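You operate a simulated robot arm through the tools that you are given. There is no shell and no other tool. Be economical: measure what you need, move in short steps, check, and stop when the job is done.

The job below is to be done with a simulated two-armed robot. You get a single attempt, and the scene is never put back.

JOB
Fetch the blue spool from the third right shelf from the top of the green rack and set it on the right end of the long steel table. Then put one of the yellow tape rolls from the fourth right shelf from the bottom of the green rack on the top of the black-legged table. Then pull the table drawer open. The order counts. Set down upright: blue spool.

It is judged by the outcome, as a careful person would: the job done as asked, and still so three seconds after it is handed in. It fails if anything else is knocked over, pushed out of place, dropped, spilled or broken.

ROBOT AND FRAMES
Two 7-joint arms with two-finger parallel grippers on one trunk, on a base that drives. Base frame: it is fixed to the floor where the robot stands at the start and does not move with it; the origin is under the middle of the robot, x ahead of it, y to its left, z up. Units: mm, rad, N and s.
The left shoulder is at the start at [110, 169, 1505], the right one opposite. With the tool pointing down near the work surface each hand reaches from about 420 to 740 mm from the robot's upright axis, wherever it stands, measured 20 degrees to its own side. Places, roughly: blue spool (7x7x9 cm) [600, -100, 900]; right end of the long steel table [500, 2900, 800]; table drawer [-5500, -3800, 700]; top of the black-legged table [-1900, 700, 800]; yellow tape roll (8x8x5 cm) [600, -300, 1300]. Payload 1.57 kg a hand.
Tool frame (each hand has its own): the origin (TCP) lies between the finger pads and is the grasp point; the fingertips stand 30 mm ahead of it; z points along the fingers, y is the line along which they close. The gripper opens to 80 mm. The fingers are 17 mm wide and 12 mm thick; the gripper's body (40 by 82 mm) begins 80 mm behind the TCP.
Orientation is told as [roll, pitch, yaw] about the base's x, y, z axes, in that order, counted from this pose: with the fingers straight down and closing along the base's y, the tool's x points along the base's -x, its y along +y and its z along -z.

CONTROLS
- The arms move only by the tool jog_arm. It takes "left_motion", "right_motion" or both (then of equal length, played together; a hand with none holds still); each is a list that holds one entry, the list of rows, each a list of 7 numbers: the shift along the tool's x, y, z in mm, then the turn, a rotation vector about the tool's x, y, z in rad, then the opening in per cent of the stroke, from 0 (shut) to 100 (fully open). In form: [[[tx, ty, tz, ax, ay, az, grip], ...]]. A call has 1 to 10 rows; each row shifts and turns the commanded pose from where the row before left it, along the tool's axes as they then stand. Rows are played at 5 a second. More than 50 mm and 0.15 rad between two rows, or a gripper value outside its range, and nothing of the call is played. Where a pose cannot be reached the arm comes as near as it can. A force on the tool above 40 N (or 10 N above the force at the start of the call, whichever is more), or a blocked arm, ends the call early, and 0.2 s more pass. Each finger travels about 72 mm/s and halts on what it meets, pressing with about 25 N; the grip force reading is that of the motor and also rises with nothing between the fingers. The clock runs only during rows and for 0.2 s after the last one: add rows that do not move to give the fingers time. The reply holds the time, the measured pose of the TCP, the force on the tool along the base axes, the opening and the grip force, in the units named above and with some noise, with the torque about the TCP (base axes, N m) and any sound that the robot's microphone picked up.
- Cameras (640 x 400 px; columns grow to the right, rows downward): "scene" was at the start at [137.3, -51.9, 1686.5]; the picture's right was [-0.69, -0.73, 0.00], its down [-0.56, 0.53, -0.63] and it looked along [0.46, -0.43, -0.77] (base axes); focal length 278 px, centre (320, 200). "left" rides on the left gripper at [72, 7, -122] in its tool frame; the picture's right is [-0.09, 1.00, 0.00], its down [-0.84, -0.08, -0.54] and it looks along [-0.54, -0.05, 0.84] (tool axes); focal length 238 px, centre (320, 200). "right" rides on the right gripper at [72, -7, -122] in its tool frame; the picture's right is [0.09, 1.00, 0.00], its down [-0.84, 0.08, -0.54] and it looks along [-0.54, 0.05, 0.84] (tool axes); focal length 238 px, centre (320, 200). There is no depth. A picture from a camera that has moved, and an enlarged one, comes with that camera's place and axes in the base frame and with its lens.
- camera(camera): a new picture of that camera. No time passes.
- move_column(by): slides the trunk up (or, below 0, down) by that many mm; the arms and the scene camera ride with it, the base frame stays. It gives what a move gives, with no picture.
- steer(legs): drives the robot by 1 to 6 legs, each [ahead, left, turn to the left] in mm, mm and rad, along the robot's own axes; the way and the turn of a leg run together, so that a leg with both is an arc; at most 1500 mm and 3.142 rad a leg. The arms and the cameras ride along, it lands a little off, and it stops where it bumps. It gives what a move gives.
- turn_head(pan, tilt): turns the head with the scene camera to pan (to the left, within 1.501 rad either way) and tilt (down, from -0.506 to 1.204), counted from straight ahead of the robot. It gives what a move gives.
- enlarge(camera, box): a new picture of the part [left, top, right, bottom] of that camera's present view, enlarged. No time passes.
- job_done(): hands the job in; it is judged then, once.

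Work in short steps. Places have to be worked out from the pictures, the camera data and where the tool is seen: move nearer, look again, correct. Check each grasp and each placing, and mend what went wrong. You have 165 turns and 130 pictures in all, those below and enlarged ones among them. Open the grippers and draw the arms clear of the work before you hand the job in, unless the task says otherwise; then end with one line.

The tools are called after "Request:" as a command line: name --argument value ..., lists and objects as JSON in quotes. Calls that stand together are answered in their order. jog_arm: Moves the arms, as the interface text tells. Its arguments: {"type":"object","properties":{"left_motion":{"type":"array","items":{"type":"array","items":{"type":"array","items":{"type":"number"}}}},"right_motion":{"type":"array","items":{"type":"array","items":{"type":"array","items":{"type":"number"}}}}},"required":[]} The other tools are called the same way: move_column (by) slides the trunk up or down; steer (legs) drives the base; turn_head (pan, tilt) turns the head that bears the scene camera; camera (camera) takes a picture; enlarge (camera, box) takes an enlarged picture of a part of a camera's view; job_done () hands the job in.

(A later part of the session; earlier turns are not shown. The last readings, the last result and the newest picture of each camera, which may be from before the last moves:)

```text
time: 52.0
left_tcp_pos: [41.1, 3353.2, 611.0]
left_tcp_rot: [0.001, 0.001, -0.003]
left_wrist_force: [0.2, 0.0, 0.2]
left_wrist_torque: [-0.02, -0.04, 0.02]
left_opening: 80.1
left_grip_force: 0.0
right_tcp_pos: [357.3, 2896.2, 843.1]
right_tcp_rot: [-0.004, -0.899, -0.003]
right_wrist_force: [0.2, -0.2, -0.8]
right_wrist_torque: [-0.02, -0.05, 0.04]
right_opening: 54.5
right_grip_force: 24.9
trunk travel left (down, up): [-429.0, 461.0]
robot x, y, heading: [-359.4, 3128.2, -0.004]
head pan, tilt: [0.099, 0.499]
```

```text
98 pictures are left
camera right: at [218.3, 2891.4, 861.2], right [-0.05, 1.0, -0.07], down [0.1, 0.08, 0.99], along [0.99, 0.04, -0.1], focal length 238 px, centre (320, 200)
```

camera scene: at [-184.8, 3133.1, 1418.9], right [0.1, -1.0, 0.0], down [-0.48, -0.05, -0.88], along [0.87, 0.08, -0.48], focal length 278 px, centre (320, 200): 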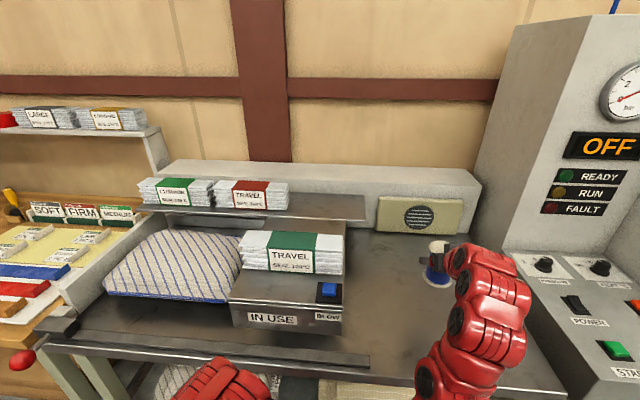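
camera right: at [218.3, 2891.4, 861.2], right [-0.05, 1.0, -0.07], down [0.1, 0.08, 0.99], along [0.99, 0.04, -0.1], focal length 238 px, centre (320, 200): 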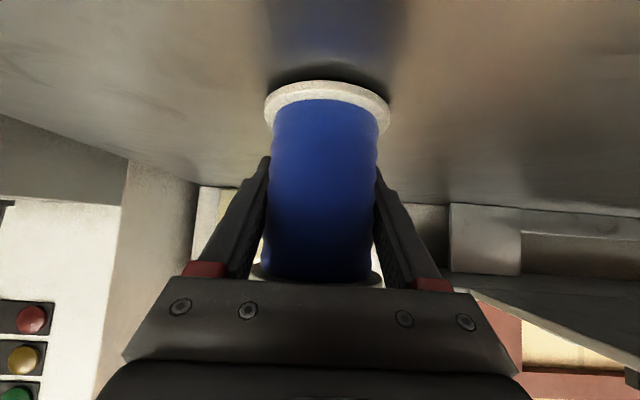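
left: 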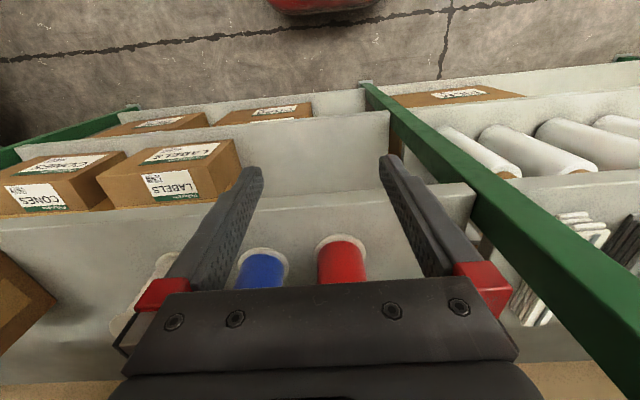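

The gap is only a few millimetres. I'll use 1.5 mm steps until contact.

Request:
jog_arm --right_motion '[[[1.2, 0, 0.93, 0, 0, 0, 0], [1.2, 0, 0.93, 0, 0, 0, 0], [1.2, 0, 0.93, 0, 0, 0, 0]]]'

Request:
enlarge --camera "right" --box '[220, 30, 420, 155]'

```text
time: 52.8
left_tcp_pos: [40.6, 3353.5, 611.0]
left_tcp_rot: [-0.002, 0.001, -0.003]
left_wrist_force: [-0.8, -0.3, 0.1]
left_wrist_torque: [0.03, 0.0, -0.01]
left_opening: 79.9
left_grip_force: 0.1
right_tcp_pos: [357.2, 2897.3, 839.9]
right_tcp_rot: [-0.006, -0.902, 0.0]
right_wrist_force: [2.4, 0.4, 5.6]
right_wrist_torque: [0.17, 0.12, -0.09]
right_opening: 54.6
right_grip_force: 25.1
trunk travel left (down, up): [-429.0, 461.0]
robot x, y, heading: [-357.9, 3125.6, -0.004]
head pan, tilt: [0.099, 0.499]
```

```text
3.20 times, centred on (320, 92) of right
camera zoom: at [218.2, 2891.8, 857.6], right [-0.05, 1.0, -0.08], down [0.09, 0.08, 0.99], along [0.99, 0.04, -0.1], focal length 763 px, centre (320, 544)
```

zoom: 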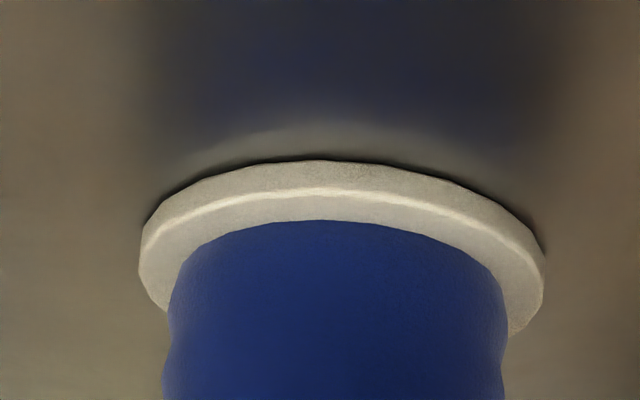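

Contact felt (5.6 N upward). I'll open the gripper and check before withdrawing.

Request:
jog_arm --right_motion '[[[0, 0, 0, 0, 0, 0, 80], [0, 0, 0, 0, 0, 0, 100], [0, 0, 0, 0, 0, 0, 100], [0, 0, 0, 0, 0, 0, 100]]]'

Request:
camera --camera "right"

```text
time: 53.8
left_tcp_pos: [41.3, 3353.1, 611.4]
left_tcp_rot: [0.002, -0.001, -0.002]
left_wrist_force: [-0.6, 0.4, 0.2]
left_wrist_torque: [-0.02, -0.06, 0.0]
left_opening: 80.0
left_grip_force: 0.1
right_tcp_pos: [358.2, 2896.7, 838.6]
right_tcp_rot: [-0.004, -0.898, -0.002]
right_wrist_force: [-0.5, 0.0, -0.1]
right_wrist_torque: [-0.01, 0.03, 0.03]
right_opening: 80.3
right_grip_force: 0.1
trunk travel left (down, up): [-429.0, 461.0]
robot x, y, heading: [-359.6, 3125.5, -0.0]
head pan, tilt: [0.099, 0.499]
```

```text
96 pictures are left
camera right: at [218.2, 2891.6, 856.7], right [-0.05, 1.0, -0.07], down [0.1, 0.08, 0.99], along [0.99, 0.04, -0.1], focal length 238 px, centre (320, 200)
```

right: 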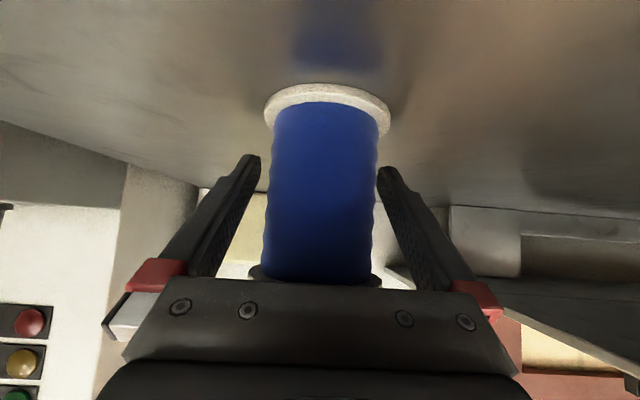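

Released; the spool stands. I'll withdraw along the fingers, then back the base away and look.

Request:
jog_arm --right_motion '[[[0, 0, -25, 0, 0, 0, 100], [0, 0, -40, 0, 0, 0, 100], [0, 0, -40, 0, 0, 0, 100], [0, 0, 0, 0, 0, 0, 100]]]'

Request:
steer --legs '[[-320, 0, 0]]'

Request:
camera --camera "scene"

```text
time: 54.8
left_tcp_pos: [41.6, 3352.6, 610.7]
left_tcp_rot: [0.0, 0.0, -0.003]
left_wrist_force: [0.3, 0.4, 0.3]
left_wrist_torque: [0.0, -0.01, -0.02]
left_opening: 79.7
left_grip_force: 0.0
right_tcp_pos: [276.0, 2896.4, 903.5]
right_tcp_rot: [-0.004, -0.899, -0.001]
right_wrist_force: [0.9, -0.5, 0.0]
right_wrist_torque: [0.0, 0.0, 0.03]
right_opening: 80.2
right_grip_force: 0.1
trunk travel left (down, up): [-429.0, 461.0]
robot x, y, heading: [-359.7, 3126.5, -0.006]
head pan, tilt: [0.099, 0.499]
```

```text
time: 57.0
left_tcp_pos: [-276.4, 3353.4, 611.3]
left_tcp_rot: [0.0, 0.0, -0.004]
left_wrist_force: [0.4, 0.2, -0.2]
left_wrist_torque: [-0.02, -0.02, 0.01]
left_opening: 80.1
left_grip_force: 0.0
right_tcp_pos: [-43.6, 2897.9, 904.3]
right_tcp_rot: [-0.006, -0.901, -0.001]
right_wrist_force: [0.6, 0.6, 0.7]
right_wrist_torque: [0.01, 0.01, 0.0]
right_opening: 80.0
right_grip_force: 0.1
trunk travel left (down, up): [-429.0, 461.0]
robot x, y, heading: [-674.2, 3124.6, -0.003]
head pan, tilt: [0.099, 0.499]
```

```text
95 pictures are left
camera scene: at [-505.5, 3134.3, 1329.2], right [0.1, -1.0, 0.0], down [-0.48, -0.05, -0.88], along [0.87, 0.08, -0.48], focal length 278 px, centre (320, 200)
```

scene: 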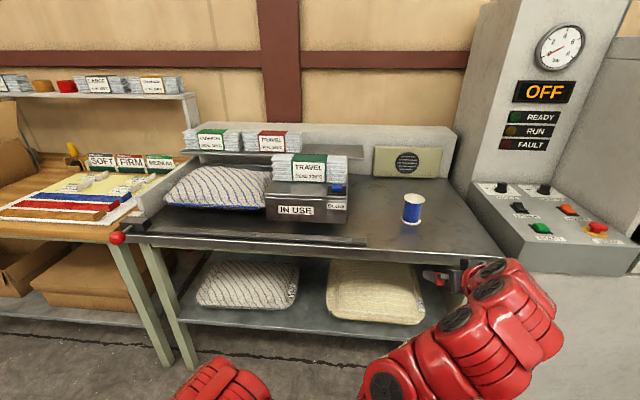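

The spool stands upright on the right end of the bench. Next is the tape: I'll strafe back to the rack and raise the trunk.

Request:
steer --legs '[[0, -1450, 0], [0, -1450, 0], [0, -300, 0]]'

Request:
move_column --by 390

Request:
turn_head --pan -0.2 --tilt 0.4

Request:
camera --camera "scene"

Request:
camera --camera "right"

```text
time: 72.5
left_tcp_pos: [-298.9, 163.3, 611.4]
left_tcp_rot: [0.002, 0.0, -0.021]
left_wrist_force: [0.6, 0.1, -1.3]
left_wrist_torque: [0.07, -0.01, -0.04]
left_opening: 80.1
left_grip_force: 0.1
right_tcp_pos: [-72.8, -296.0, 904.3]
right_tcp_rot: [-0.004, -0.899, -0.017]
right_wrist_force: [-0.4, 0.3, -0.7]
right_wrist_torque: [0.01, 0.01, 0.04]
right_opening: 80.2
right_grip_force: 0.1
trunk travel left (down, up): [-429.0, 461.0]
robot x, y, heading: [-707.4, -59.0, -0.02]
head pan, tilt: [0.099, 0.499]
```

```text
time: 76.3
left_tcp_pos: [-298.2, 163.7, 999.8]
left_tcp_rot: [0.0, 0.0, -0.019]
left_wrist_force: [0.2, -0.1, 0.5]
left_wrist_torque: [-0.01, 0.05, 0.0]
left_opening: 80.0
left_grip_force: 0.0
right_tcp_pos: [-71.6, -294.3, 1293.7]
right_tcp_rot: [-0.005, -0.899, -0.018]
right_wrist_force: [-0.7, 0.1, -0.8]
right_wrist_torque: [-0.01, 0.0, 0.02]
right_opening: 80.0
right_grip_force: 0.1
trunk travel left (down, up): [-819.0, 71.0]
robot x, y, heading: [-700.6, -59.4, -0.024]
head pan, tilt: [0.099, 0.499]
```

```text
time: 77.1
left_tcp_pos: [-299.3, 163.5, 1000.2]
left_tcp_rot: [0.0, 0.001, -0.019]
left_wrist_force: [-0.1, -0.1, 0.3]
left_wrist_torque: [-0.03, 0.0, 0.0]
left_opening: 79.7
left_grip_force: 0.0
right_tcp_pos: [-71.4, -294.8, 1293.8]
right_tcp_rot: [-0.004, -0.899, -0.017]
right_wrist_force: [0.2, 0.0, -0.1]
right_wrist_torque: [-0.04, -0.03, 0.01]
right_opening: 80.1
right_grip_force: 0.1
trunk travel left (down, up): [-819.0, 71.0]
robot x, y, heading: [-704.2, -59.5, -0.018]
head pan, tilt: [-0.201, 0.4]
```

```text
94 pictures are left
camera scene: at [-530.5, -79.5, 1728.2], right [-0.22, -0.98, 0.0], down [-0.38, 0.08, -0.92], along [0.9, -0.2, -0.39], focal length 278 px, centre (320, 200)
```

scene: 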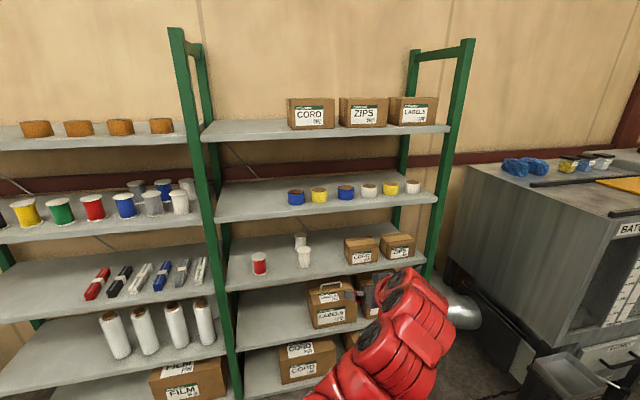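

```text
93 pictures are left
camera right: at [-211.9, -298.3, 1311.8], right [-0.04, 1.0, -0.07], down [0.1, 0.08, 0.99], along [0.99, 0.03, -0.1], focal length 238 px, centre (320, 200)
```

right: 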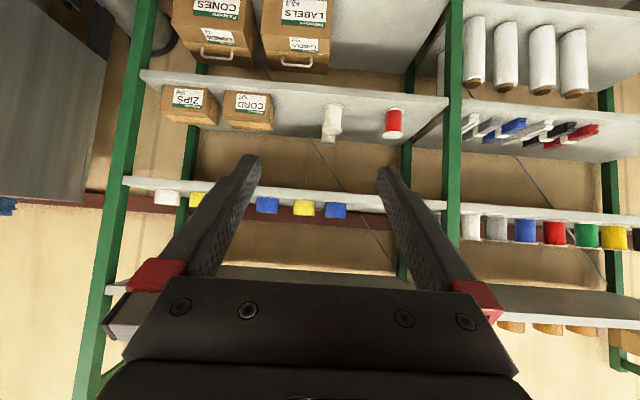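

Five shelves are confirmed, and the yellow roll is the second from the left. I'll square up and approach to look.

Request:
steer --legs '[[430, 0, 0.018]]'

Request:
camera --camera "right"

Request:
enlarge --camera "scene" --box '[300, 180, 540, 340]'

```text
time: 79.7
left_tcp_pos: [127.5, 165.7, 1001.2]
left_tcp_rot: [-0.001, 0.0, -0.001]
left_wrist_force: [0.1, 0.1, -0.1]
left_wrist_torque: [0.03, 0.02, -0.01]
left_opening: 79.9
left_grip_force: 0.0
right_tcp_pos: [362.3, -289.5, 1293.4]
right_tcp_rot: [-0.005, -0.901, -0.001]
right_wrist_force: [-0.3, 0.2, 0.7]
right_wrist_torque: [-0.01, 0.02, 0.0]
right_opening: 79.8
right_grip_force: 0.1
trunk travel left (down, up): [-819.0, 71.0]
robot x, y, heading: [-273.5, -66.0, 0.001]
head pan, tilt: [-0.201, 0.4]
```

```text
92 pictures are left
camera right: at [222.5, -294.3, 1312.1], right [-0.05, 1.0, -0.07], down [0.1, 0.08, 0.99], along [0.99, 0.05, -0.1], focal length 238 px, centre (320, 200)
```

right: 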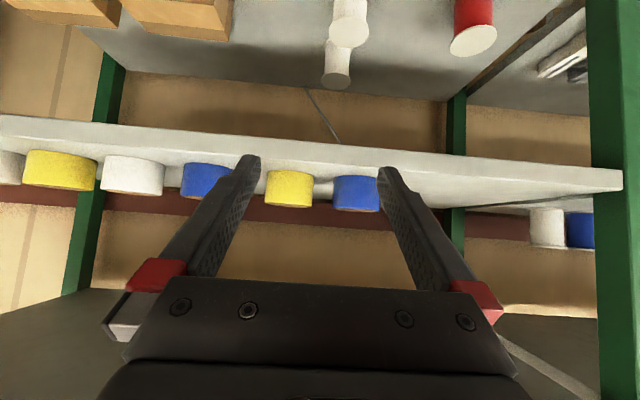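

```text
2.50 times, centred on (420, 260) of scene
camera zoom: at [-100.0, -81.1, 1728.3], right [-0.2, -0.98, 0.0], down [-0.38, 0.08, -0.92], along [0.9, -0.19, -0.39], focal length 696 px, centre (70, 50)
```

zoom: 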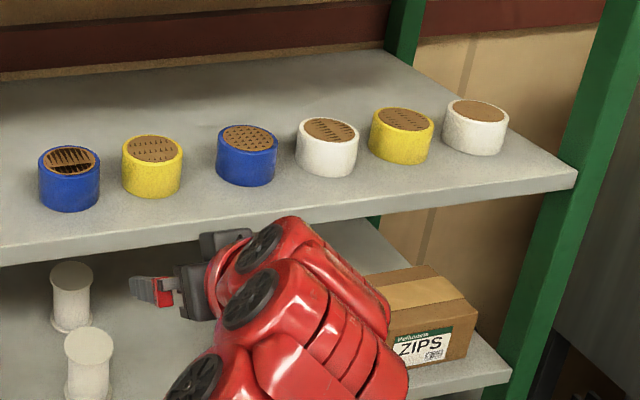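

The rolls are capped discs about 75 mm wide, so the opening leaves only a few mm; alignment must be precise. I estimate the yellow roll at about (582,-325). I'll shift right 35 and advance 90, then look again.

Request:
steer --legs '[[90, -35, 0]]'

Request:
camera --camera "right"

```text
time: 80.9
left_tcp_pos: [217.6, 132.7, 1000.0]
left_tcp_rot: [0.0, -0.001, -0.003]
left_wrist_force: [-0.8, 0.0, 0.5]
left_wrist_torque: [0.02, 0.01, 0.04]
left_opening: 80.0
left_grip_force: 0.1
right_tcp_pos: [451.4, -322.6, 1294.5]
right_tcp_rot: [-0.005, -0.9, -0.001]
right_wrist_force: [-0.3, 0.1, -0.4]
right_wrist_torque: [-0.02, 0.01, -0.02]
right_opening: 80.0
right_grip_force: 0.0
trunk travel left (down, up): [-819.0, 71.0]
robot x, y, heading: [-182.8, -96.8, 0.004]
head pan, tilt: [-0.201, 0.4]
```

```text
90 pictures are left
camera right: at [312.7, -328.5, 1312.1], right [-0.05, 1.0, -0.07], down [0.1, 0.08, 0.99], along [0.99, 0.05, -0.1], focal length 238 px, centre (320, 200)
```

right: 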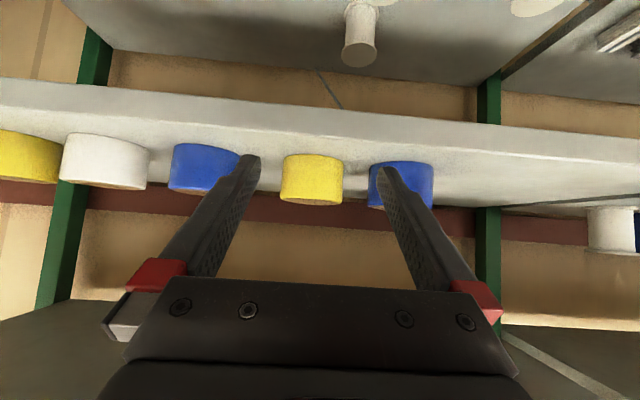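

The roll's front is at about x 565 and its centre at y≈-326. I'll drive 75 mm nearer, lower the hand about 20 mm, then fine-align with the arm.

Request:
steer --legs '[[70, 0, -0.003]]'

Request:
jog_arm --right_motion '[[[7.8, -2, 6.2, 0, 0, 0, 100], [7.8, -1, 6.2, 0, 0, 0, 100], [0, 0, 0, 0, 0, 0, 100]]]'

Request:
camera --camera "right"

```text
time: 81.9
left_tcp_pos: [285.5, 132.7, 1001.8]
left_tcp_rot: [-0.001, -0.001, -0.003]
left_wrist_force: [0.5, 0.1, 0.0]
left_wrist_torque: [-0.01, -0.04, 0.01]
left_opening: 80.1
left_grip_force: 0.1
right_tcp_pos: [519.9, -325.3, 1294.8]
right_tcp_rot: [-0.004, -0.902, 0.0]
right_wrist_force: [-0.2, -0.2, -0.3]
right_wrist_torque: [0.01, 0.02, 0.0]
right_opening: 80.3
right_grip_force: 0.0
trunk travel left (down, up): [-819.0, 71.0]
robot x, y, heading: [-110.4, -99.8, -0.003]
head pan, tilt: [-0.201, 0.4]
```

```text
time: 82.7
left_tcp_pos: [287.5, 131.6, 1001.1]
left_tcp_rot: [0.0, 0.001, -0.003]
left_wrist_force: [1.0, 0.4, -0.4]
left_wrist_torque: [0.02, 0.0, 0.01]
left_opening: 80.3
left_grip_force: 0.1
right_tcp_pos: [522.0, -327.4, 1272.8]
right_tcp_rot: [-0.004, -0.899, -0.002]
right_wrist_force: [0.3, -0.7, 0.0]
right_wrist_torque: [0.0, -0.01, 0.0]
right_opening: 79.9
right_grip_force: 0.1
trunk travel left (down, up): [-819.0, 71.0]
robot x, y, heading: [-112.5, -95.6, -0.004]
head pan, tilt: [-0.201, 0.4]
```

```text
89 pictures are left
camera right: at [382.4, -333.1, 1291.6], right [-0.05, 1.0, -0.08], down [0.1, 0.08, 0.99], along [0.99, 0.04, -0.1], focal length 238 px, centre (320, 200)
```

right: 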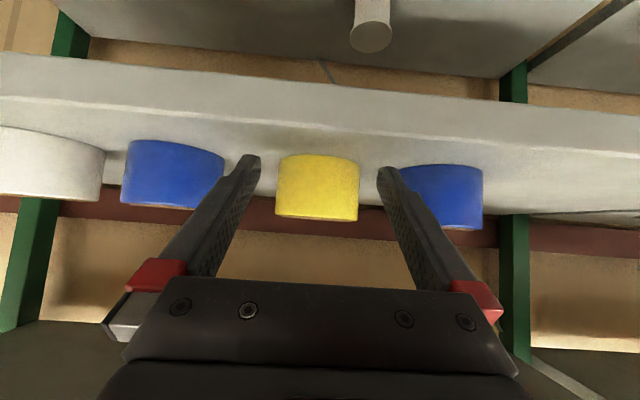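

Width gives a diameter of about 77 mm, centred at x≈599; alignment looks within 1 mm. I'll enlarge to refine.

Request:
enlarge --camera "right" --box '[240, 130, 400, 230]'

```text
4.00 times, centred on (320, 180) of right
camera zoom: at [382.4, -333.1, 1291.6], right [-0.05, 1.0, -0.08], down [0.1, 0.08, 0.99], along [0.99, 0.04, -0.1], focal length 953 px, centre (320, 280)
```

zoom: 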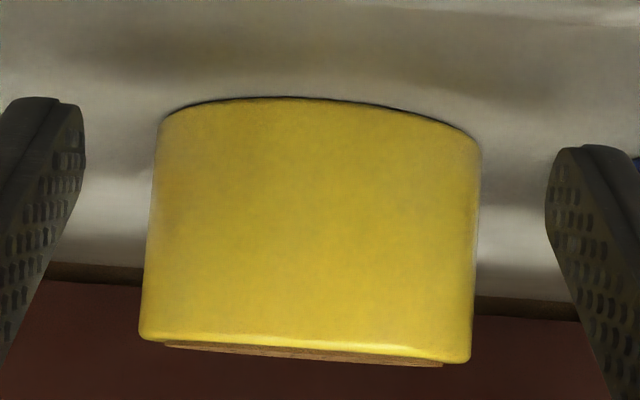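

Compared with the finger tips, the roll is about 2 mm to the left. I'll shift +2 mm and creep 32 mm ahead.

Request:
jog_arm --right_motion '[[[0, 2, 0, 0, 0, 0, 100], [-10, 0, 12.5, 0, 0, 0, 100], [-10, 0, 12.5, 0, 0, 0, 100], [0, 0, 0, 0, 0, 0, 100]]]'

Request:
enlarge --camera "right" --box '[240, 120, 400, 220]'

```text
time: 83.7
left_tcp_pos: [287.3, 132.0, 1001.3]
left_tcp_rot: [0.0, 0.001, -0.005]
left_wrist_force: [-0.2, -0.1, 0.2]
left_wrist_torque: [-0.03, 0.02, -0.02]
left_opening: 80.0
left_grip_force: 0.0
right_tcp_pos: [552.9, -326.7, 1275.0]
right_tcp_rot: [-0.004, -0.9, -0.001]
right_wrist_force: [-0.9, -0.8, -0.4]
right_wrist_torque: [0.01, -0.01, 0.0]
right_opening: 79.9
right_grip_force: 0.0
trunk travel left (down, up): [-819.0, 71.0]
robot x, y, heading: [-114.1, -97.8, -0.0]
head pan, tilt: [-0.201, 0.4]
```

```text
4.00 times, centred on (320, 170) of right
camera zoom: at [413.9, -331.1, 1292.1], right [-0.05, 1.0, -0.07], down [0.1, 0.08, 0.99], along [0.99, 0.04, -0.1], focal length 953 px, centre (320, 320)
```

zoom: 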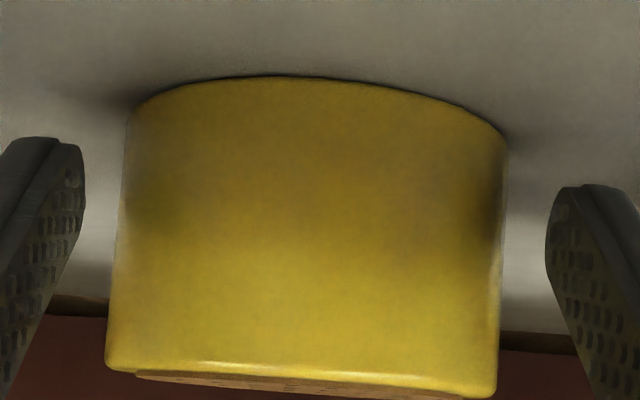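

Gaps on both sides are about even. I'll advance 24 mm more and check.

Request:
jog_arm --right_motion '[[[-7.5, 0, 9.4, 0, 0, 0, 100], [-7.5, 0, 9.4, 0, 0, 0, 100], [0, 0, 0, 0, 0, 0, 100]]]'

Request:
enlarge --camera "right" --box '[200, 90, 440, 240]'

```text
time: 84.5
left_tcp_pos: [287.8, 130.6, 1000.3]
left_tcp_rot: [-0.001, 0.0, -0.004]
left_wrist_force: [0.1, 0.7, 0.1]
left_wrist_torque: [-0.01, 0.01, -0.01]
left_opening: 80.2
left_grip_force: 0.1
right_tcp_pos: [577.1, -326.2, 1273.9]
right_tcp_rot: [-0.005, -0.9, -0.002]
right_wrist_force: [0.0, -0.9, 0.4]
right_wrist_torque: [-0.01, -0.03, -0.01]
right_opening: 80.1
right_grip_force: 0.0
trunk travel left (down, up): [-819.0, 71.0]
robot x, y, heading: [-111.8, -101.6, -0.0]
head pan, tilt: [-0.201, 0.4]
```

```text
2.67 times, centred on (320, 165) of right
camera zoom: at [437.8, -331.3, 1292.4], right [-0.05, 1.0, -0.07], down [0.1, 0.08, 0.99], along [0.99, 0.04, -0.1], focal length 636 px, centre (320, 293)
```

zoom: 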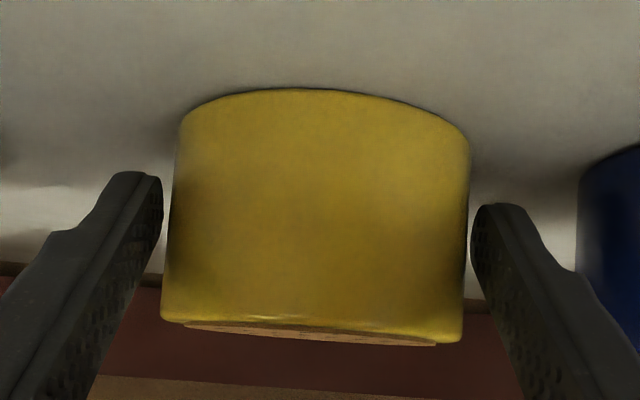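

The right gap is slightly narrower, so I'll shift +0.9 mm, then advance 18 mm.

Request:
jog_arm --right_motion '[[[0, 0.9, 0, 0, 0, 0, 100], [-5.6, 0, 7, 0, 0, 0, 100], [-5.6, 0, 7, 0, 0, 0, 100], [0, 0, 0, 0, 0, 0, 100]]]'

Request:
enlarge --camera "right" --box '[200, 90, 440, 240]'

```text
time: 85.5
left_tcp_pos: [287.4, 130.8, 1000.1]
left_tcp_rot: [0.002, 0.002, -0.005]
left_wrist_force: [-0.3, -0.7, -0.4]
left_wrist_torque: [0.01, 0.01, 0.0]
left_opening: 79.9
left_grip_force: 0.1
right_tcp_pos: [595.8, -325.9, 1275.2]
right_tcp_rot: [-0.003, -0.902, -0.002]
right_wrist_force: [0.4, 1.2, -0.7]
right_wrist_torque: [0.0, 0.02, 0.01]
right_opening: 79.9
right_grip_force: 0.1
trunk travel left (down, up): [-819.0, 71.0]
robot x, y, heading: [-109.5, -98.9, -0.006]
head pan, tilt: [-0.201, 0.4]
```

```text
2.67 times, centred on (320, 165) of right
camera zoom: at [455.1, -330.8, 1292.2], right [-0.05, 1.0, -0.07], down [0.1, 0.08, 0.99], along [0.99, 0.04, -0.1], focal length 636 px, centre (320, 293)
```

zoom: 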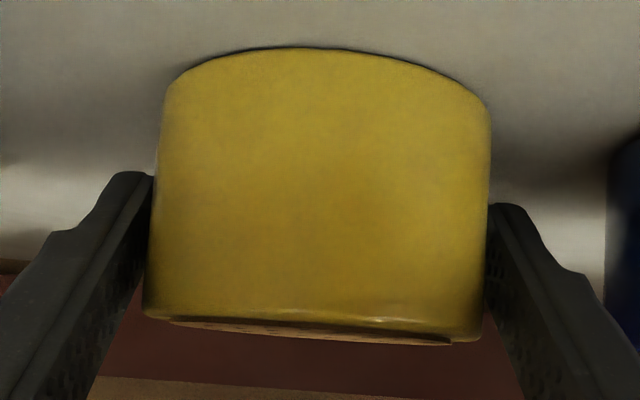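

Straddled without contact. I'll close the gripper.

Request:
jog_arm --right_motion '[[[-2.5, 0, 3.1, 0, 0, 0, 100], [0, 0, 0, 0, 0, 0, 60], [0, 0, 0, 0, 0, 0, 0], [0, 0, 0, 0, 0, 0, 0], [0, 0, 0, 0, 0, 0, 0]]]'

Request:
jog_arm --right_motion '[[[-3.9, 0, -3.1, 0, 0, 0, 0], [-3.9, 0, -3.1, 0, 0, 0, 0], [-3.9, 0, -3.1, 0, 0, 0, 0], [0, 0, 0, 0, 0, 0, 0]]]'

Request:
camera --camera "right"

```text
time: 86.7
left_tcp_pos: [287.4, 131.0, 1001.1]
left_tcp_rot: [0.0, 0.002, -0.002]
left_wrist_force: [-0.1, -0.4, 0.0]
left_wrist_torque: [0.01, -0.01, 0.03]
left_opening: 80.0
left_grip_force: 0.1
right_tcp_pos: [600.0, -326.7, 1274.5]
right_tcp_rot: [-0.004, -0.9, -0.002]
right_wrist_force: [-0.2, 0.5, 0.1]
right_wrist_torque: [0.02, 0.0, 0.02]
right_opening: 72.9
right_grip_force: 25.3
trunk travel left (down, up): [-819.0, 71.0]
robot x, y, heading: [-107.7, -97.4, -0.005]
head pan, tilt: [-0.201, 0.4]
```

```text
time: 87.7
left_tcp_pos: [286.6, 130.9, 1000.4]
left_tcp_rot: [-0.001, 0.002, -0.004]
left_wrist_force: [0.5, 0.3, 0.0]
left_wrist_torque: [-0.01, 0.0, 0.0]
left_opening: 79.9
left_grip_force: 0.0
right_tcp_pos: [599.6, -325.5, 1288.3]
right_tcp_rot: [-0.003, -0.899, -0.001]
right_wrist_force: [0.3, -0.3, -0.2]
right_wrist_torque: [-0.02, -0.01, -0.03]
right_opening: 72.8
right_grip_force: 25.5
trunk travel left (down, up): [-819.0, 71.0]
robot x, y, heading: [-115.3, -100.0, -0.003]
head pan, tilt: [-0.201, 0.4]
```

```text
84 pictures are left
camera right: at [459.5, -330.6, 1306.9], right [-0.05, 1.0, -0.07], down [0.1, 0.08, 0.99], along [0.99, 0.04, -0.1], focal length 238 px, centre (320, 200)
```

right: 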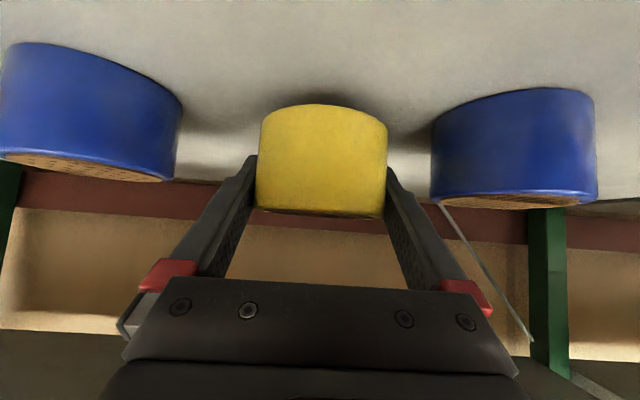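

The roll seems to rise with the gripper. I'll lift 20 mm more and compare.

Request:
jog_arm --right_motion '[[[-3.9, 0, -3.1, 0, 0, 0, 0], [-3.9, 0, -3.1, 0, 0, 0, 0], [-3.9, 0, -3.1, 0, 0, 0, 0], [-3.9, 0, -3.1, 0, 0, 0, 0], [0, 0, 0, 0, 0, 0, 0]]]'

Request:
camera --camera "right"

```text
time: 88.9
left_tcp_pos: [288.0, 131.0, 1000.9]
left_tcp_rot: [0.0, 0.002, -0.003]
left_wrist_force: [0.4, -0.1, -0.3]
left_wrist_torque: [0.01, 0.05, 0.0]
left_opening: 79.9
left_grip_force: 0.1
right_tcp_pos: [599.9, -325.6, 1309.0]
right_tcp_rot: [-0.005, -0.899, -0.002]
right_wrist_force: [0.3, 0.3, -0.9]
right_wrist_torque: [0.04, 0.01, 0.02]
right_opening: 73.1
right_grip_force: 25.0
trunk travel left (down, up): [-819.0, 71.0]
robot x, y, heading: [-110.6, -99.1, -0.0]
head pan, tilt: [-0.201, 0.4]
```

```text
83 pictures are left
camera right: at [459.8, -330.9, 1326.7], right [-0.05, 1.0, -0.07], down [0.1, 0.08, 0.99], along [0.99, 0.04, -0.1], focal length 238 px, centre (320, 200)
```

right: 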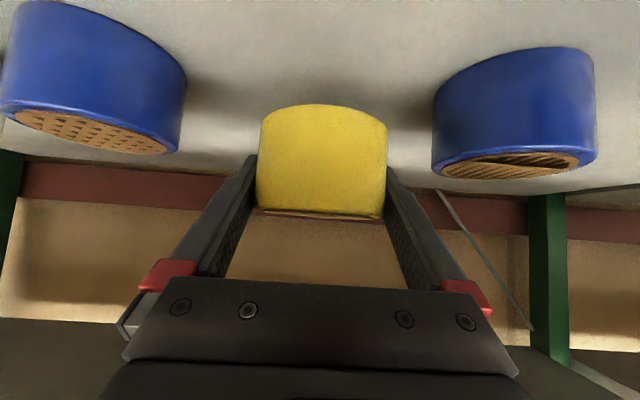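

Held firmly. I'll back out of the rack and look left and behind for the black-legged table.

Request:
steer --legs '[[-550, 0, 0]]'

Request:
turn_head --pan 1.5 --tilt 0.4

Request:
camera --camera "scene"

```text
time: 92.0
left_tcp_pos: [-258.5, 132.8, 1000.5]
left_tcp_rot: [-0.001, 0.002, -0.008]
left_wrist_force: [-0.2, 0.4, 0.7]
left_wrist_torque: [-0.02, 0.01, 0.03]
left_opening: 80.0
left_grip_force: 0.0
right_tcp_pos: [51.4, -325.1, 1308.9]
right_tcp_rot: [-0.005, -0.898, -0.006]
right_wrist_force: [-0.5, 1.3, -1.4]
right_wrist_torque: [-0.03, 0.01, 0.03]
right_opening: 73.0
right_grip_force: 25.2
trunk travel left (down, up): [-819.0, 71.0]
robot x, y, heading: [-661.5, -96.5, -0.007]
head pan, tilt: [-0.201, 0.4]
```

```text
time: 93.8
left_tcp_pos: [-258.9, 132.5, 1000.5]
left_tcp_rot: [0.001, 0.002, -0.008]
left_wrist_force: [0.7, 0.0, -0.3]
left_wrist_torque: [-0.01, 0.01, 0.0]
left_opening: 79.8
left_grip_force: 0.0
right_tcp_pos: [51.9, -325.5, 1309.5]
right_tcp_rot: [-0.004, -0.9, -0.006]
right_wrist_force: [0.3, 0.9, -1.1]
right_wrist_torque: [0.01, 0.01, -0.01]
right_opening: 72.8
right_grip_force: 24.8
trunk travel left (down, up): [-819.0, 71.0]
robot x, y, heading: [-660.0, -95.7, -0.005]
head pan, tilt: [1.499, 0.4]
```

```text
82 pictures are left
camera scene: at [-571.0, -3.0, 1728.3], right [1.0, -0.08, 0.0], down [-0.03, -0.39, -0.92], along [0.07, 0.92, -0.39], focal length 278 px, centre (320, 200)
```

scene: 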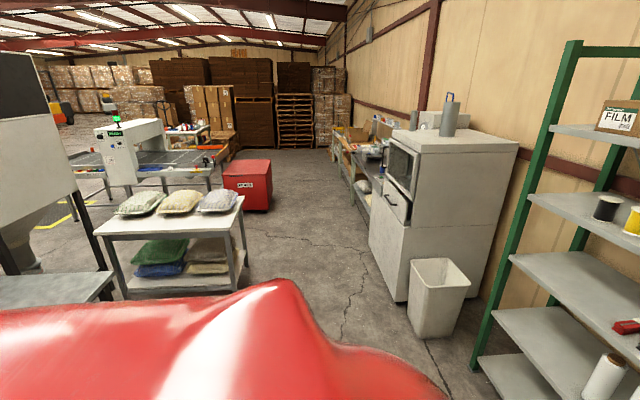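

The table surface at far left may be it. I'll turn the robot left in place to look at it.

Request:
steer --legs '[[0, 0, 1.57]]'

Request:
turn_head --pan 0.85 --tilt 0.45

Request:
camera --camera "scene"

```text
time: 98.0
left_tcp_pos: [-884.1, 307.8, 1000.9]
left_tcp_rot: [0.0, 0.0, 1.555]
left_wrist_force: [-0.7, 0.0, 0.6]
left_wrist_torque: [-0.01, -0.01, -0.02]
left_opening: 80.1
left_grip_force: 0.1
right_tcp_pos: [-424.0, 614.1, 1309.3]
right_tcp_rot: [-0.003, -0.899, 1.556]
right_wrist_force: [0.6, 0.3, -0.8]
right_wrist_torque: [-0.01, -0.01, 0.01]
right_opening: 72.9
right_grip_force: 24.7
trunk travel left (down, up): [-819.0, 71.0]
robot x, y, heading: [-663.0, -96.4, 1.554]
head pan, tilt: [1.499, 0.4]
```

```text
time: 99.0
left_tcp_pos: [-884.2, 307.8, 1000.8]
left_tcp_rot: [0.001, 0.001, 1.554]
left_wrist_force: [-0.8, 0.3, 0.2]
left_wrist_torque: [-0.02, -0.01, -0.01]
left_opening: 80.2
left_grip_force: 0.0
right_tcp_pos: [-424.0, 612.8, 1308.9]
right_tcp_rot: [-0.003, -0.901, 1.557]
right_wrist_force: [0.0, 0.1, -0.5]
right_wrist_torque: [-0.02, -0.01, -0.03]
right_opening: 73.0
right_grip_force: 24.8
trunk travel left (down, up): [-819.0, 71.0]
robot x, y, heading: [-660.7, -94.6, 1.557]
head pan, tilt: [0.85, 0.45]
```

```text
81 pictures are left
camera scene: at [-725.4, 47.3, 1723.6], right [0.67, 0.74, 0.0], down [0.32, -0.29, -0.9], along [-0.67, 0.6, -0.44], focal length 278 px, centre (320, 200)
```

scene: 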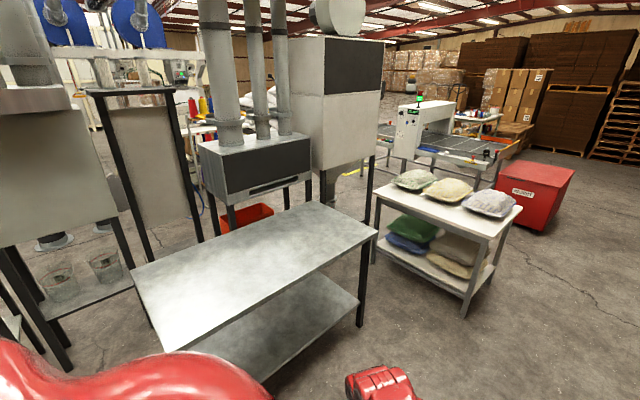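

That's the black-legged table: its empty top spans x -2150 to -1585 and y 80 to 1265, at z≈800. I'll turn to face it, move alongside and check.

Request:
steer --legs '[[0, 0, 1.585], [0, -517, 0], [250, 0, 0]]'

Request:
turn_head --pan 0.0 --tilt 0.65

Request:
camera --camera "scene"

```text
time: 107.3
left_tcp_pos: [-1306.0, 196.0, 1001.7]
left_tcp_rot: [0.001, 0.004, 3.133]
left_wrist_force: [0.3, -0.5, 0.1]
left_wrist_torque: [0.02, 0.01, 0.01]
left_opening: 79.9
left_grip_force: 0.0
right_tcp_pos: [-1615.3, 655.2, 1308.3]
right_tcp_rot: [-0.004, -0.901, 3.134]
right_wrist_force: [-0.3, 0.3, -0.1]
right_wrist_torque: [0.03, -0.01, 0.03]
right_opening: 72.8
right_grip_force: 24.9
trunk travel left (down, up): [-819.0, 71.0]
robot x, y, heading: [-904.5, 425.5, 3.129]
head pan, tilt: [0.85, 0.45]
```

```text
time: 108.5
left_tcp_pos: [-1305.6, 197.3, 999.6]
left_tcp_rot: [0.0, 0.0, 3.133]
left_wrist_force: [0.1, 0.5, -1.3]
left_wrist_torque: [0.02, 0.01, 0.04]
left_opening: 79.9
left_grip_force: 0.0
right_tcp_pos: [-1615.7, 656.1, 1309.5]
right_tcp_rot: [-0.002, -0.899, 3.136]
right_wrist_force: [-0.9, -0.4, -1.4]
right_wrist_torque: [0.0, 0.0, -0.04]
right_opening: 72.6
right_grip_force: 25.2
trunk travel left (down, up): [-819.0, 71.0]
robot x, y, heading: [-910.7, 426.9, 3.131]
head pan, tilt: [0.0, 0.649]
```

```text
80 pictures are left
camera scene: at [-1070.7, 426.0, 1705.7], right [0.01, 1.0, 0.0], down [0.6, 0.0, -0.8], along [-0.8, 0.01, -0.6], focal length 278 px, centre (320, 200)
```

scene: 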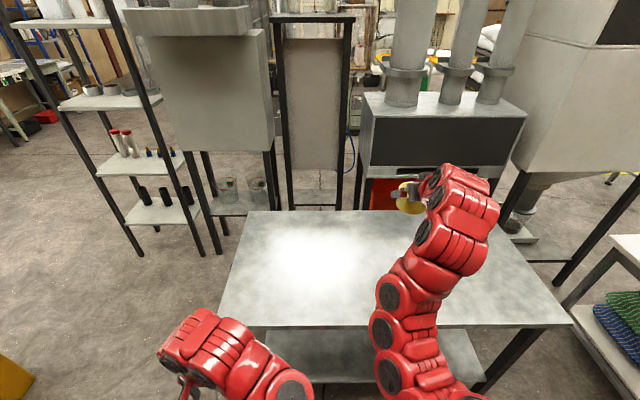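

All clear. I'll advance 150 mm, then lower the trunk by 430.

Request:
steer --legs '[[150, 0, 0.008]]'

Request:
move_column --by -430

Request:
camera --camera "right"

Request:
camera --camera "scene"

```text
time: 109.8
left_tcp_pos: [-1449.3, 194.4, 1001.2]
left_tcp_rot: [0.001, 0.0, -3.142]
left_wrist_force: [0.6, 0.4, -0.3]
left_wrist_torque: [-0.01, 0.02, 0.0]
left_opening: 80.3
left_grip_force: 0.0
right_tcp_pos: [-1762.7, 650.3, 1311.5]
right_tcp_rot: [-0.003, -0.9, -3.14]
right_wrist_force: [-0.2, 0.1, 0.0]
right_wrist_torque: [0.02, -0.03, 0.01]
right_opening: 72.8
right_grip_force: 24.8
trunk travel left (down, up): [-819.0, 71.0]
robot x, y, heading: [-1053.5, 428.0, -3.137]
head pan, tilt: [0.0, 0.649]
```

```text
refused: -430 is not a number from -400 to 400
```

```text
79 pictures are left
camera right: at [-1622.0, 657.2, 1327.6], right [0.06, -1.0, -0.07], down [-0.09, -0.08, 0.99], along [-0.99, -0.05, -0.1], focal length 238 px, centre (320, 200)
```

right: 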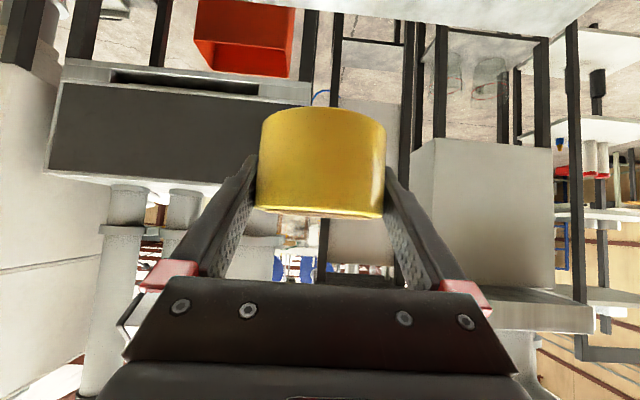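

```text
78 pictures are left
camera scene: at [-1215.1, 425.1, 1706.0], right [0.0, 1.0, 0.0], down [0.6, 0.0, -0.8], along [-0.8, 0.0, -0.6], focal length 278 px, centre (320, 200)
```

scene: 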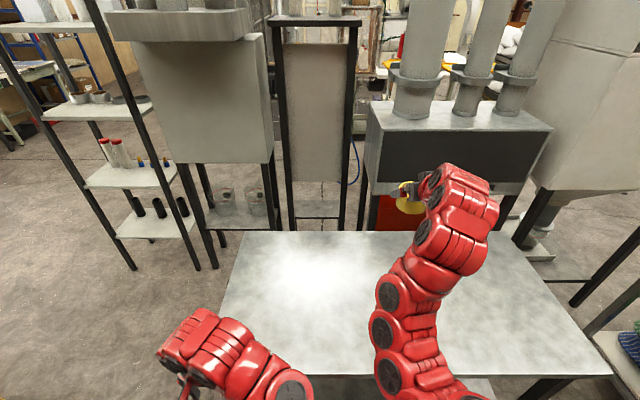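

The limit is 400 per call, so I'll lower by 400.

Request:
move_column --by -400

Request:
camera --camera "right"

Request:
camera --camera "scene"

```text
time: 113.6
left_tcp_pos: [-1450.9, 192.6, 600.5]
left_tcp_rot: [0.001, 0.001, -3.143]
left_wrist_force: [0.2, -0.2, 0.8]
left_wrist_torque: [0.02, 0.01, -0.03]
left_opening: 79.8
left_grip_force: 0.1
right_tcp_pos: [-1764.0, 649.7, 908.9]
right_tcp_rot: [-0.004, -0.9, -3.138]
right_wrist_force: [-0.1, -0.3, -0.7]
right_wrist_torque: [0.01, -0.02, -0.01]
right_opening: 72.8
right_grip_force: 25.2
trunk travel left (down, up): [-419.0, 471.0]
robot x, y, heading: [-1053.5, 427.3, -3.141]
head pan, tilt: [0.0, 0.649]
```

```text
77 pictures are left
camera right: at [-1623.6, 657.2, 926.9], right [0.06, -1.0, -0.07], down [-0.1, -0.08, 0.99], along [-0.99, -0.05, -0.1], focal length 238 px, centre (320, 200)
```

right: 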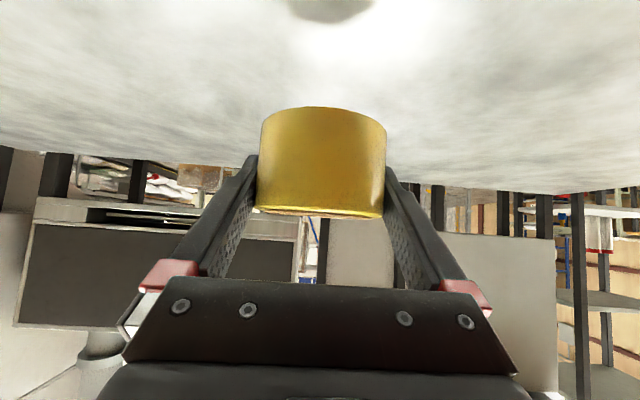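

```text
76 pictures are left
camera scene: at [-1217.2, 425.1, 1305.8], right [0.0, 1.0, 0.0], down [0.6, 0.0, -0.8], along [-0.8, 0.0, -0.6], focal length 278 px, centre (320, 200)
```

scene: 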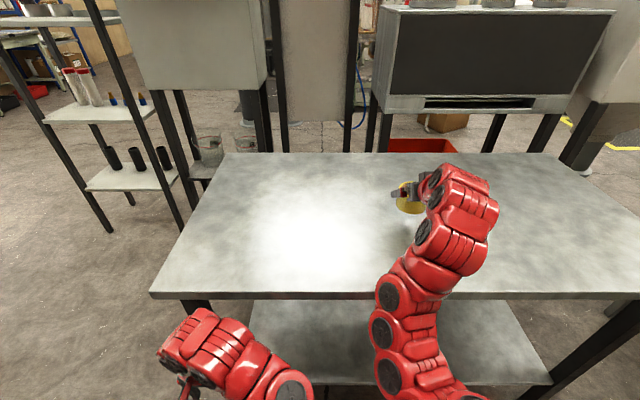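

The roll's bottom is at about z 875, well above the top. I'll descend 40 mm, then feel for contact.

Request:
jog_arm --right_motion '[[[6.3, 0, 5, 0, 0, 0, 0], [6.3, 0, 5, 0, 0, 0, 0], [6.3, 0, 5, 0, 0, 0, 0], [6.3, 0, 5, 0, 0, 0, 0], [6.3, 0, 5, 0, 0, 0, 0]]]'

Request:
camera --camera "right"

```text
time: 114.8
left_tcp_pos: [-1450.4, 193.6, 601.7]
left_tcp_rot: [0.001, 0.0, -3.143]
left_wrist_force: [0.1, -0.4, -0.5]
left_wrist_torque: [-0.02, 0.01, -0.01]
left_opening: 79.7
left_grip_force: 0.1
right_tcp_pos: [-1764.6, 651.3, 868.7]
right_tcp_rot: [-0.003, -0.9, -3.14]
right_wrist_force: [0.4, -0.6, -1.3]
right_wrist_torque: [0.01, 0.0, 0.03]
right_opening: 73.0
right_grip_force: 25.4
trunk travel left (down, up): [-419.0, 471.0]
robot x, y, heading: [-1052.7, 422.0, -3.142]
head pan, tilt: [0.0, 0.649]
```

```text
75 pictures are left
camera right: at [-1623.7, 657.2, 886.4], right [0.06, -1.0, -0.07], down [-0.1, -0.08, 0.99], along [-0.99, -0.05, -0.1], focal length 238 px, centre (320, 200)
```

right: 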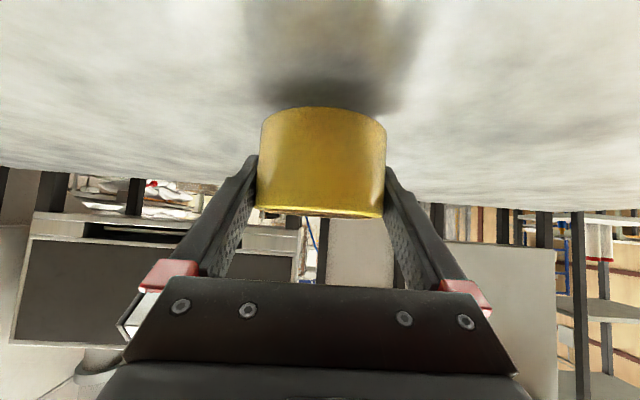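

Getting close, judging by the shadow. I'll go on in 2.5 mm steps.

Request:
jog_arm --right_motion '[[[1.96, 0, 1.56, 0, 0, 0, 0], [1.96, 0, 1.56, 0, 0, 0, 0], [1.96, 0, 1.56, 0, 0, 0, 0], [1.96, 0, 1.56, 0, 0, 0, 0]]]'

Request:
camera --camera "right"

```text
time: 115.8
left_tcp_pos: [-1450.8, 195.1, 599.8]
left_tcp_rot: [0.002, 0.002, -3.142]
left_wrist_force: [-0.6, -0.8, -0.4]
left_wrist_torque: [0.01, 0.0, 0.01]
left_opening: 80.0
left_grip_force: 0.2
right_tcp_pos: [-1764.0, 649.9, 857.9]
right_tcp_rot: [-0.003, -0.9, -3.142]
right_wrist_force: [-1.1, -0.9, -0.4]
right_wrist_torque: [-0.01, -0.02, -0.01]
right_opening: 72.8
right_grip_force: 25.3
trunk travel left (down, up): [-419.0, 471.0]
robot x, y, heading: [-1050.8, 420.2, -3.142]
head pan, tilt: [0.0, 0.649]
```

```text
74 pictures are left
camera right: at [-1623.7, 657.4, 876.0], right [0.06, -1.0, -0.07], down [-0.1, -0.08, 0.99], along [-0.99, -0.05, -0.1], focal length 238 px, centre (320, 200)
```

right: 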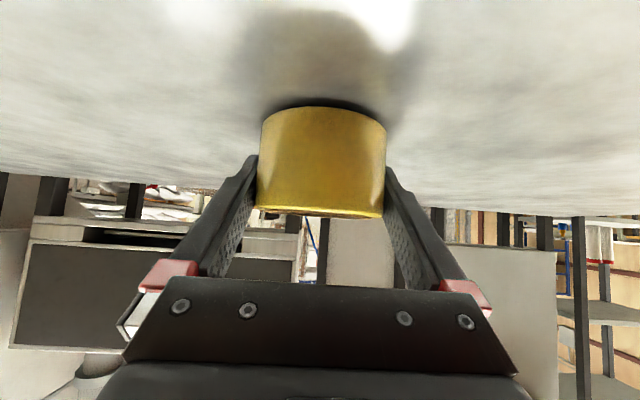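

Only a few mm left; continuing in 1.5 mm steps.

Request:
jog_arm --right_motion '[[[1.2, 0, 0.93, 0, 0, 0, 0], [1.2, 0, 0.93, 0, 0, 0, 0], [1.2, 0, 0.93, 0, 0, 0, 0], [0, 0, 0, 0, 0, 0, 0]]]'

Request:
enlarge --camera "right" --box '[220, 60, 420, 185]'

```text
time: 116.8
left_tcp_pos: [-1449.9, 194.3, 601.4]
left_tcp_rot: [0.0, 0.002, -3.142]
left_wrist_force: [-0.1, 0.2, 0.4]
left_wrist_torque: [0.02, -0.03, -0.01]
left_opening: 80.1
left_grip_force: 0.1
right_tcp_pos: [-1764.5, 649.6, 853.8]
right_tcp_rot: [-0.003, -0.9, -3.139]
right_wrist_force: [-0.2, -0.6, 1.2]
right_wrist_torque: [-0.14, 0.01, -0.06]
right_opening: 73.0
right_grip_force: 25.0
trunk travel left (down, up): [-419.0, 471.0]
robot x, y, heading: [-1048.8, 422.5, -3.138]
head pan, tilt: [0.0, 0.649]
```

```text
3.20 times, centred on (320, 122) of right
camera zoom: at [-1623.4, 657.1, 872.1], right [0.06, -1.0, -0.07], down [-0.09, -0.08, 0.99], along [-0.99, -0.05, -0.1], focal length 763 px, centre (320, 448)
```

zoom: 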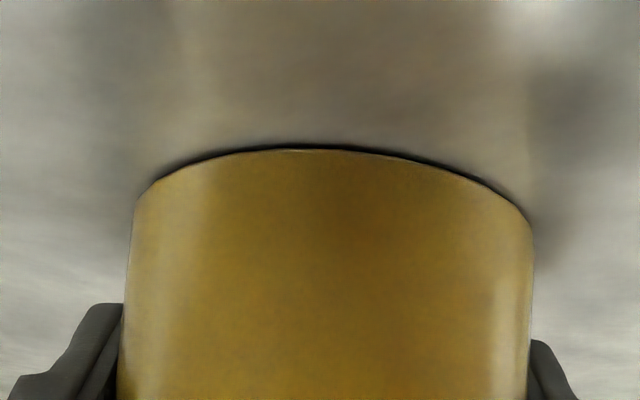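

First contact felt. One more millimetre, then release.

Request:
jog_arm --right_motion '[[[0.9, 0, 0.7, 0, 0, 0, 0], [0, 0, 0, 0, 0, 0, 0]]]'

Request:
jog_arm --right_motion '[[[0, 0, 0, 0, 0, 0, 100], [0, 0, 0, 0, 0, 0, 100], [0, 0, 0, 0, 0, 0, 100], [0, 0, 0, 0, 0, 0, 100]]]'

Request:
camera --camera "right"

```text
time: 117.4
left_tcp_pos: [-1450.4, 193.0, 601.3]
left_tcp_rot: [-0.002, 0.001, -3.141]
left_wrist_force: [-0.5, -0.4, 0.3]
left_wrist_torque: [-0.01, 0.02, -0.04]
left_opening: 80.1
left_grip_force: 0.0
right_tcp_pos: [-1764.8, 650.4, 854.2]
right_tcp_rot: [-0.005, -0.903, -3.14]
right_wrist_force: [-5.0, -1.6, 10.1]
right_wrist_torque: [-0.35, -0.07, -0.11]
right_opening: 72.7
right_grip_force: 25.3
trunk travel left (down, up): [-419.0, 471.0]
robot x, y, heading: [-1048.6, 420.9, -3.144]
head pan, tilt: [0.0, 0.649]
```

```text
time: 118.4
left_tcp_pos: [-1451.1, 193.4, 601.0]
left_tcp_rot: [0.002, 0.002, -3.142]
left_wrist_force: [0.6, 0.1, 0.1]
left_wrist_torque: [-0.01, -0.01, 0.03]
left_opening: 80.0
left_grip_force: 0.1
right_tcp_pos: [-1764.5, 649.3, 852.1]
right_tcp_rot: [-0.004, -0.9, -3.14]
right_wrist_force: [-0.2, -0.6, 0.4]
right_wrist_torque: [0.0, -0.03, -0.03]
right_opening: 79.7
right_grip_force: 0.0
trunk travel left (down, up): [-419.0, 471.0]
robot x, y, heading: [-1052.8, 424.6, -3.139]
head pan, tilt: [0.0, 0.649]
```

```text
72 pictures are left
camera right: at [-1623.4, 657.5, 870.7], right [0.06, -1.0, -0.07], down [-0.1, -0.08, 0.99], along [-0.99, -0.05, -0.1], focal length 238 px, centre (320, 200)
```

right: 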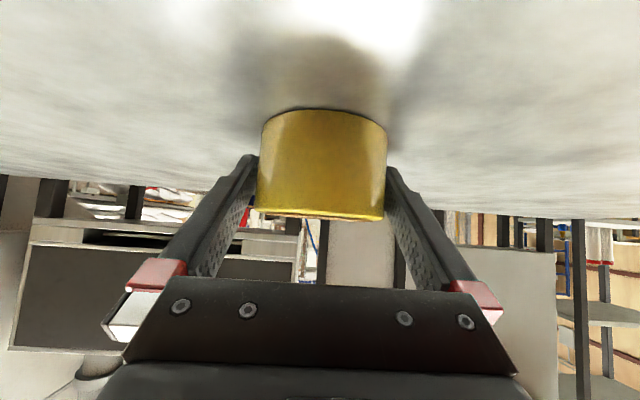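

Released and standing. I'll withdraw along the fingers slowly, checking that the roll doesn't follow, then back off.

Request:
jog_arm --right_motion '[[[0, 0, -12, 0, 0, 0, 100], [0, 0, -12, 0, 0, 0, 100], [0, 0, -25, 0, 0, 0, 100], [0, 0, -40, 0, 0, 0, 100], [0, 0, -40, 0, 0, 0, 100], [0, 0, 0, 0, 0, 0, 100]]]'

Request:
steer --legs '[[-350, 0, 0]]'

Request:
camera --camera "scene"

```text
time: 119.8
left_tcp_pos: [-1450.4, 194.3, 600.3]
left_tcp_rot: [0.002, 0.001, -3.143]
left_wrist_force: [-0.1, 0.0, -0.2]
left_wrist_torque: [-0.02, 0.0, -0.03]
left_opening: 80.0
left_grip_force: 0.1
right_tcp_pos: [-1663.1, 649.0, 934.2]
right_tcp_rot: [-0.006, -0.899, -3.139]
right_wrist_force: [0.3, 0.5, 0.1]
right_wrist_torque: [-0.02, 0.01, -0.02]
right_opening: 80.1
right_grip_force: 0.0
trunk travel left (down, up): [-419.0, 471.0]
robot x, y, heading: [-1051.1, 423.7, -3.141]
head pan, tilt: [0.0, 0.649]
```

```text
time: 122.1
left_tcp_pos: [-1101.2, 193.8, 601.6]
left_tcp_rot: [0.002, 0.002, -3.139]
left_wrist_force: [0.3, 1.4, 0.2]
left_wrist_torque: [-0.01, 0.0, 0.01]
left_opening: 79.8
left_grip_force: 0.0
right_tcp_pos: [-1313.6, 649.2, 934.5]
right_tcp_rot: [-0.003, -0.901, -3.139]
right_wrist_force: [0.0, 0.2, 0.5]
right_wrist_torque: [0.01, -0.04, 0.0]
right_opening: 80.1
right_grip_force: 0.1
trunk travel left (down, up): [-419.0, 471.0]
robot x, y, heading: [-703.7, 426.3, -3.141]
head pan, tilt: [0.0, 0.649]
```

```text
71 pictures are left
camera scene: at [-866.0, 425.4, 1305.9], right [0.0, 1.0, 0.0], down [0.6, 0.0, -0.8], along [-0.8, 0.0, -0.6], focal length 278 px, centre (320, 200)
```

scene: 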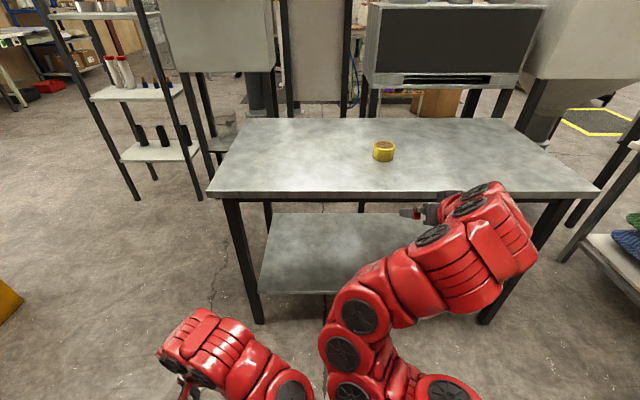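

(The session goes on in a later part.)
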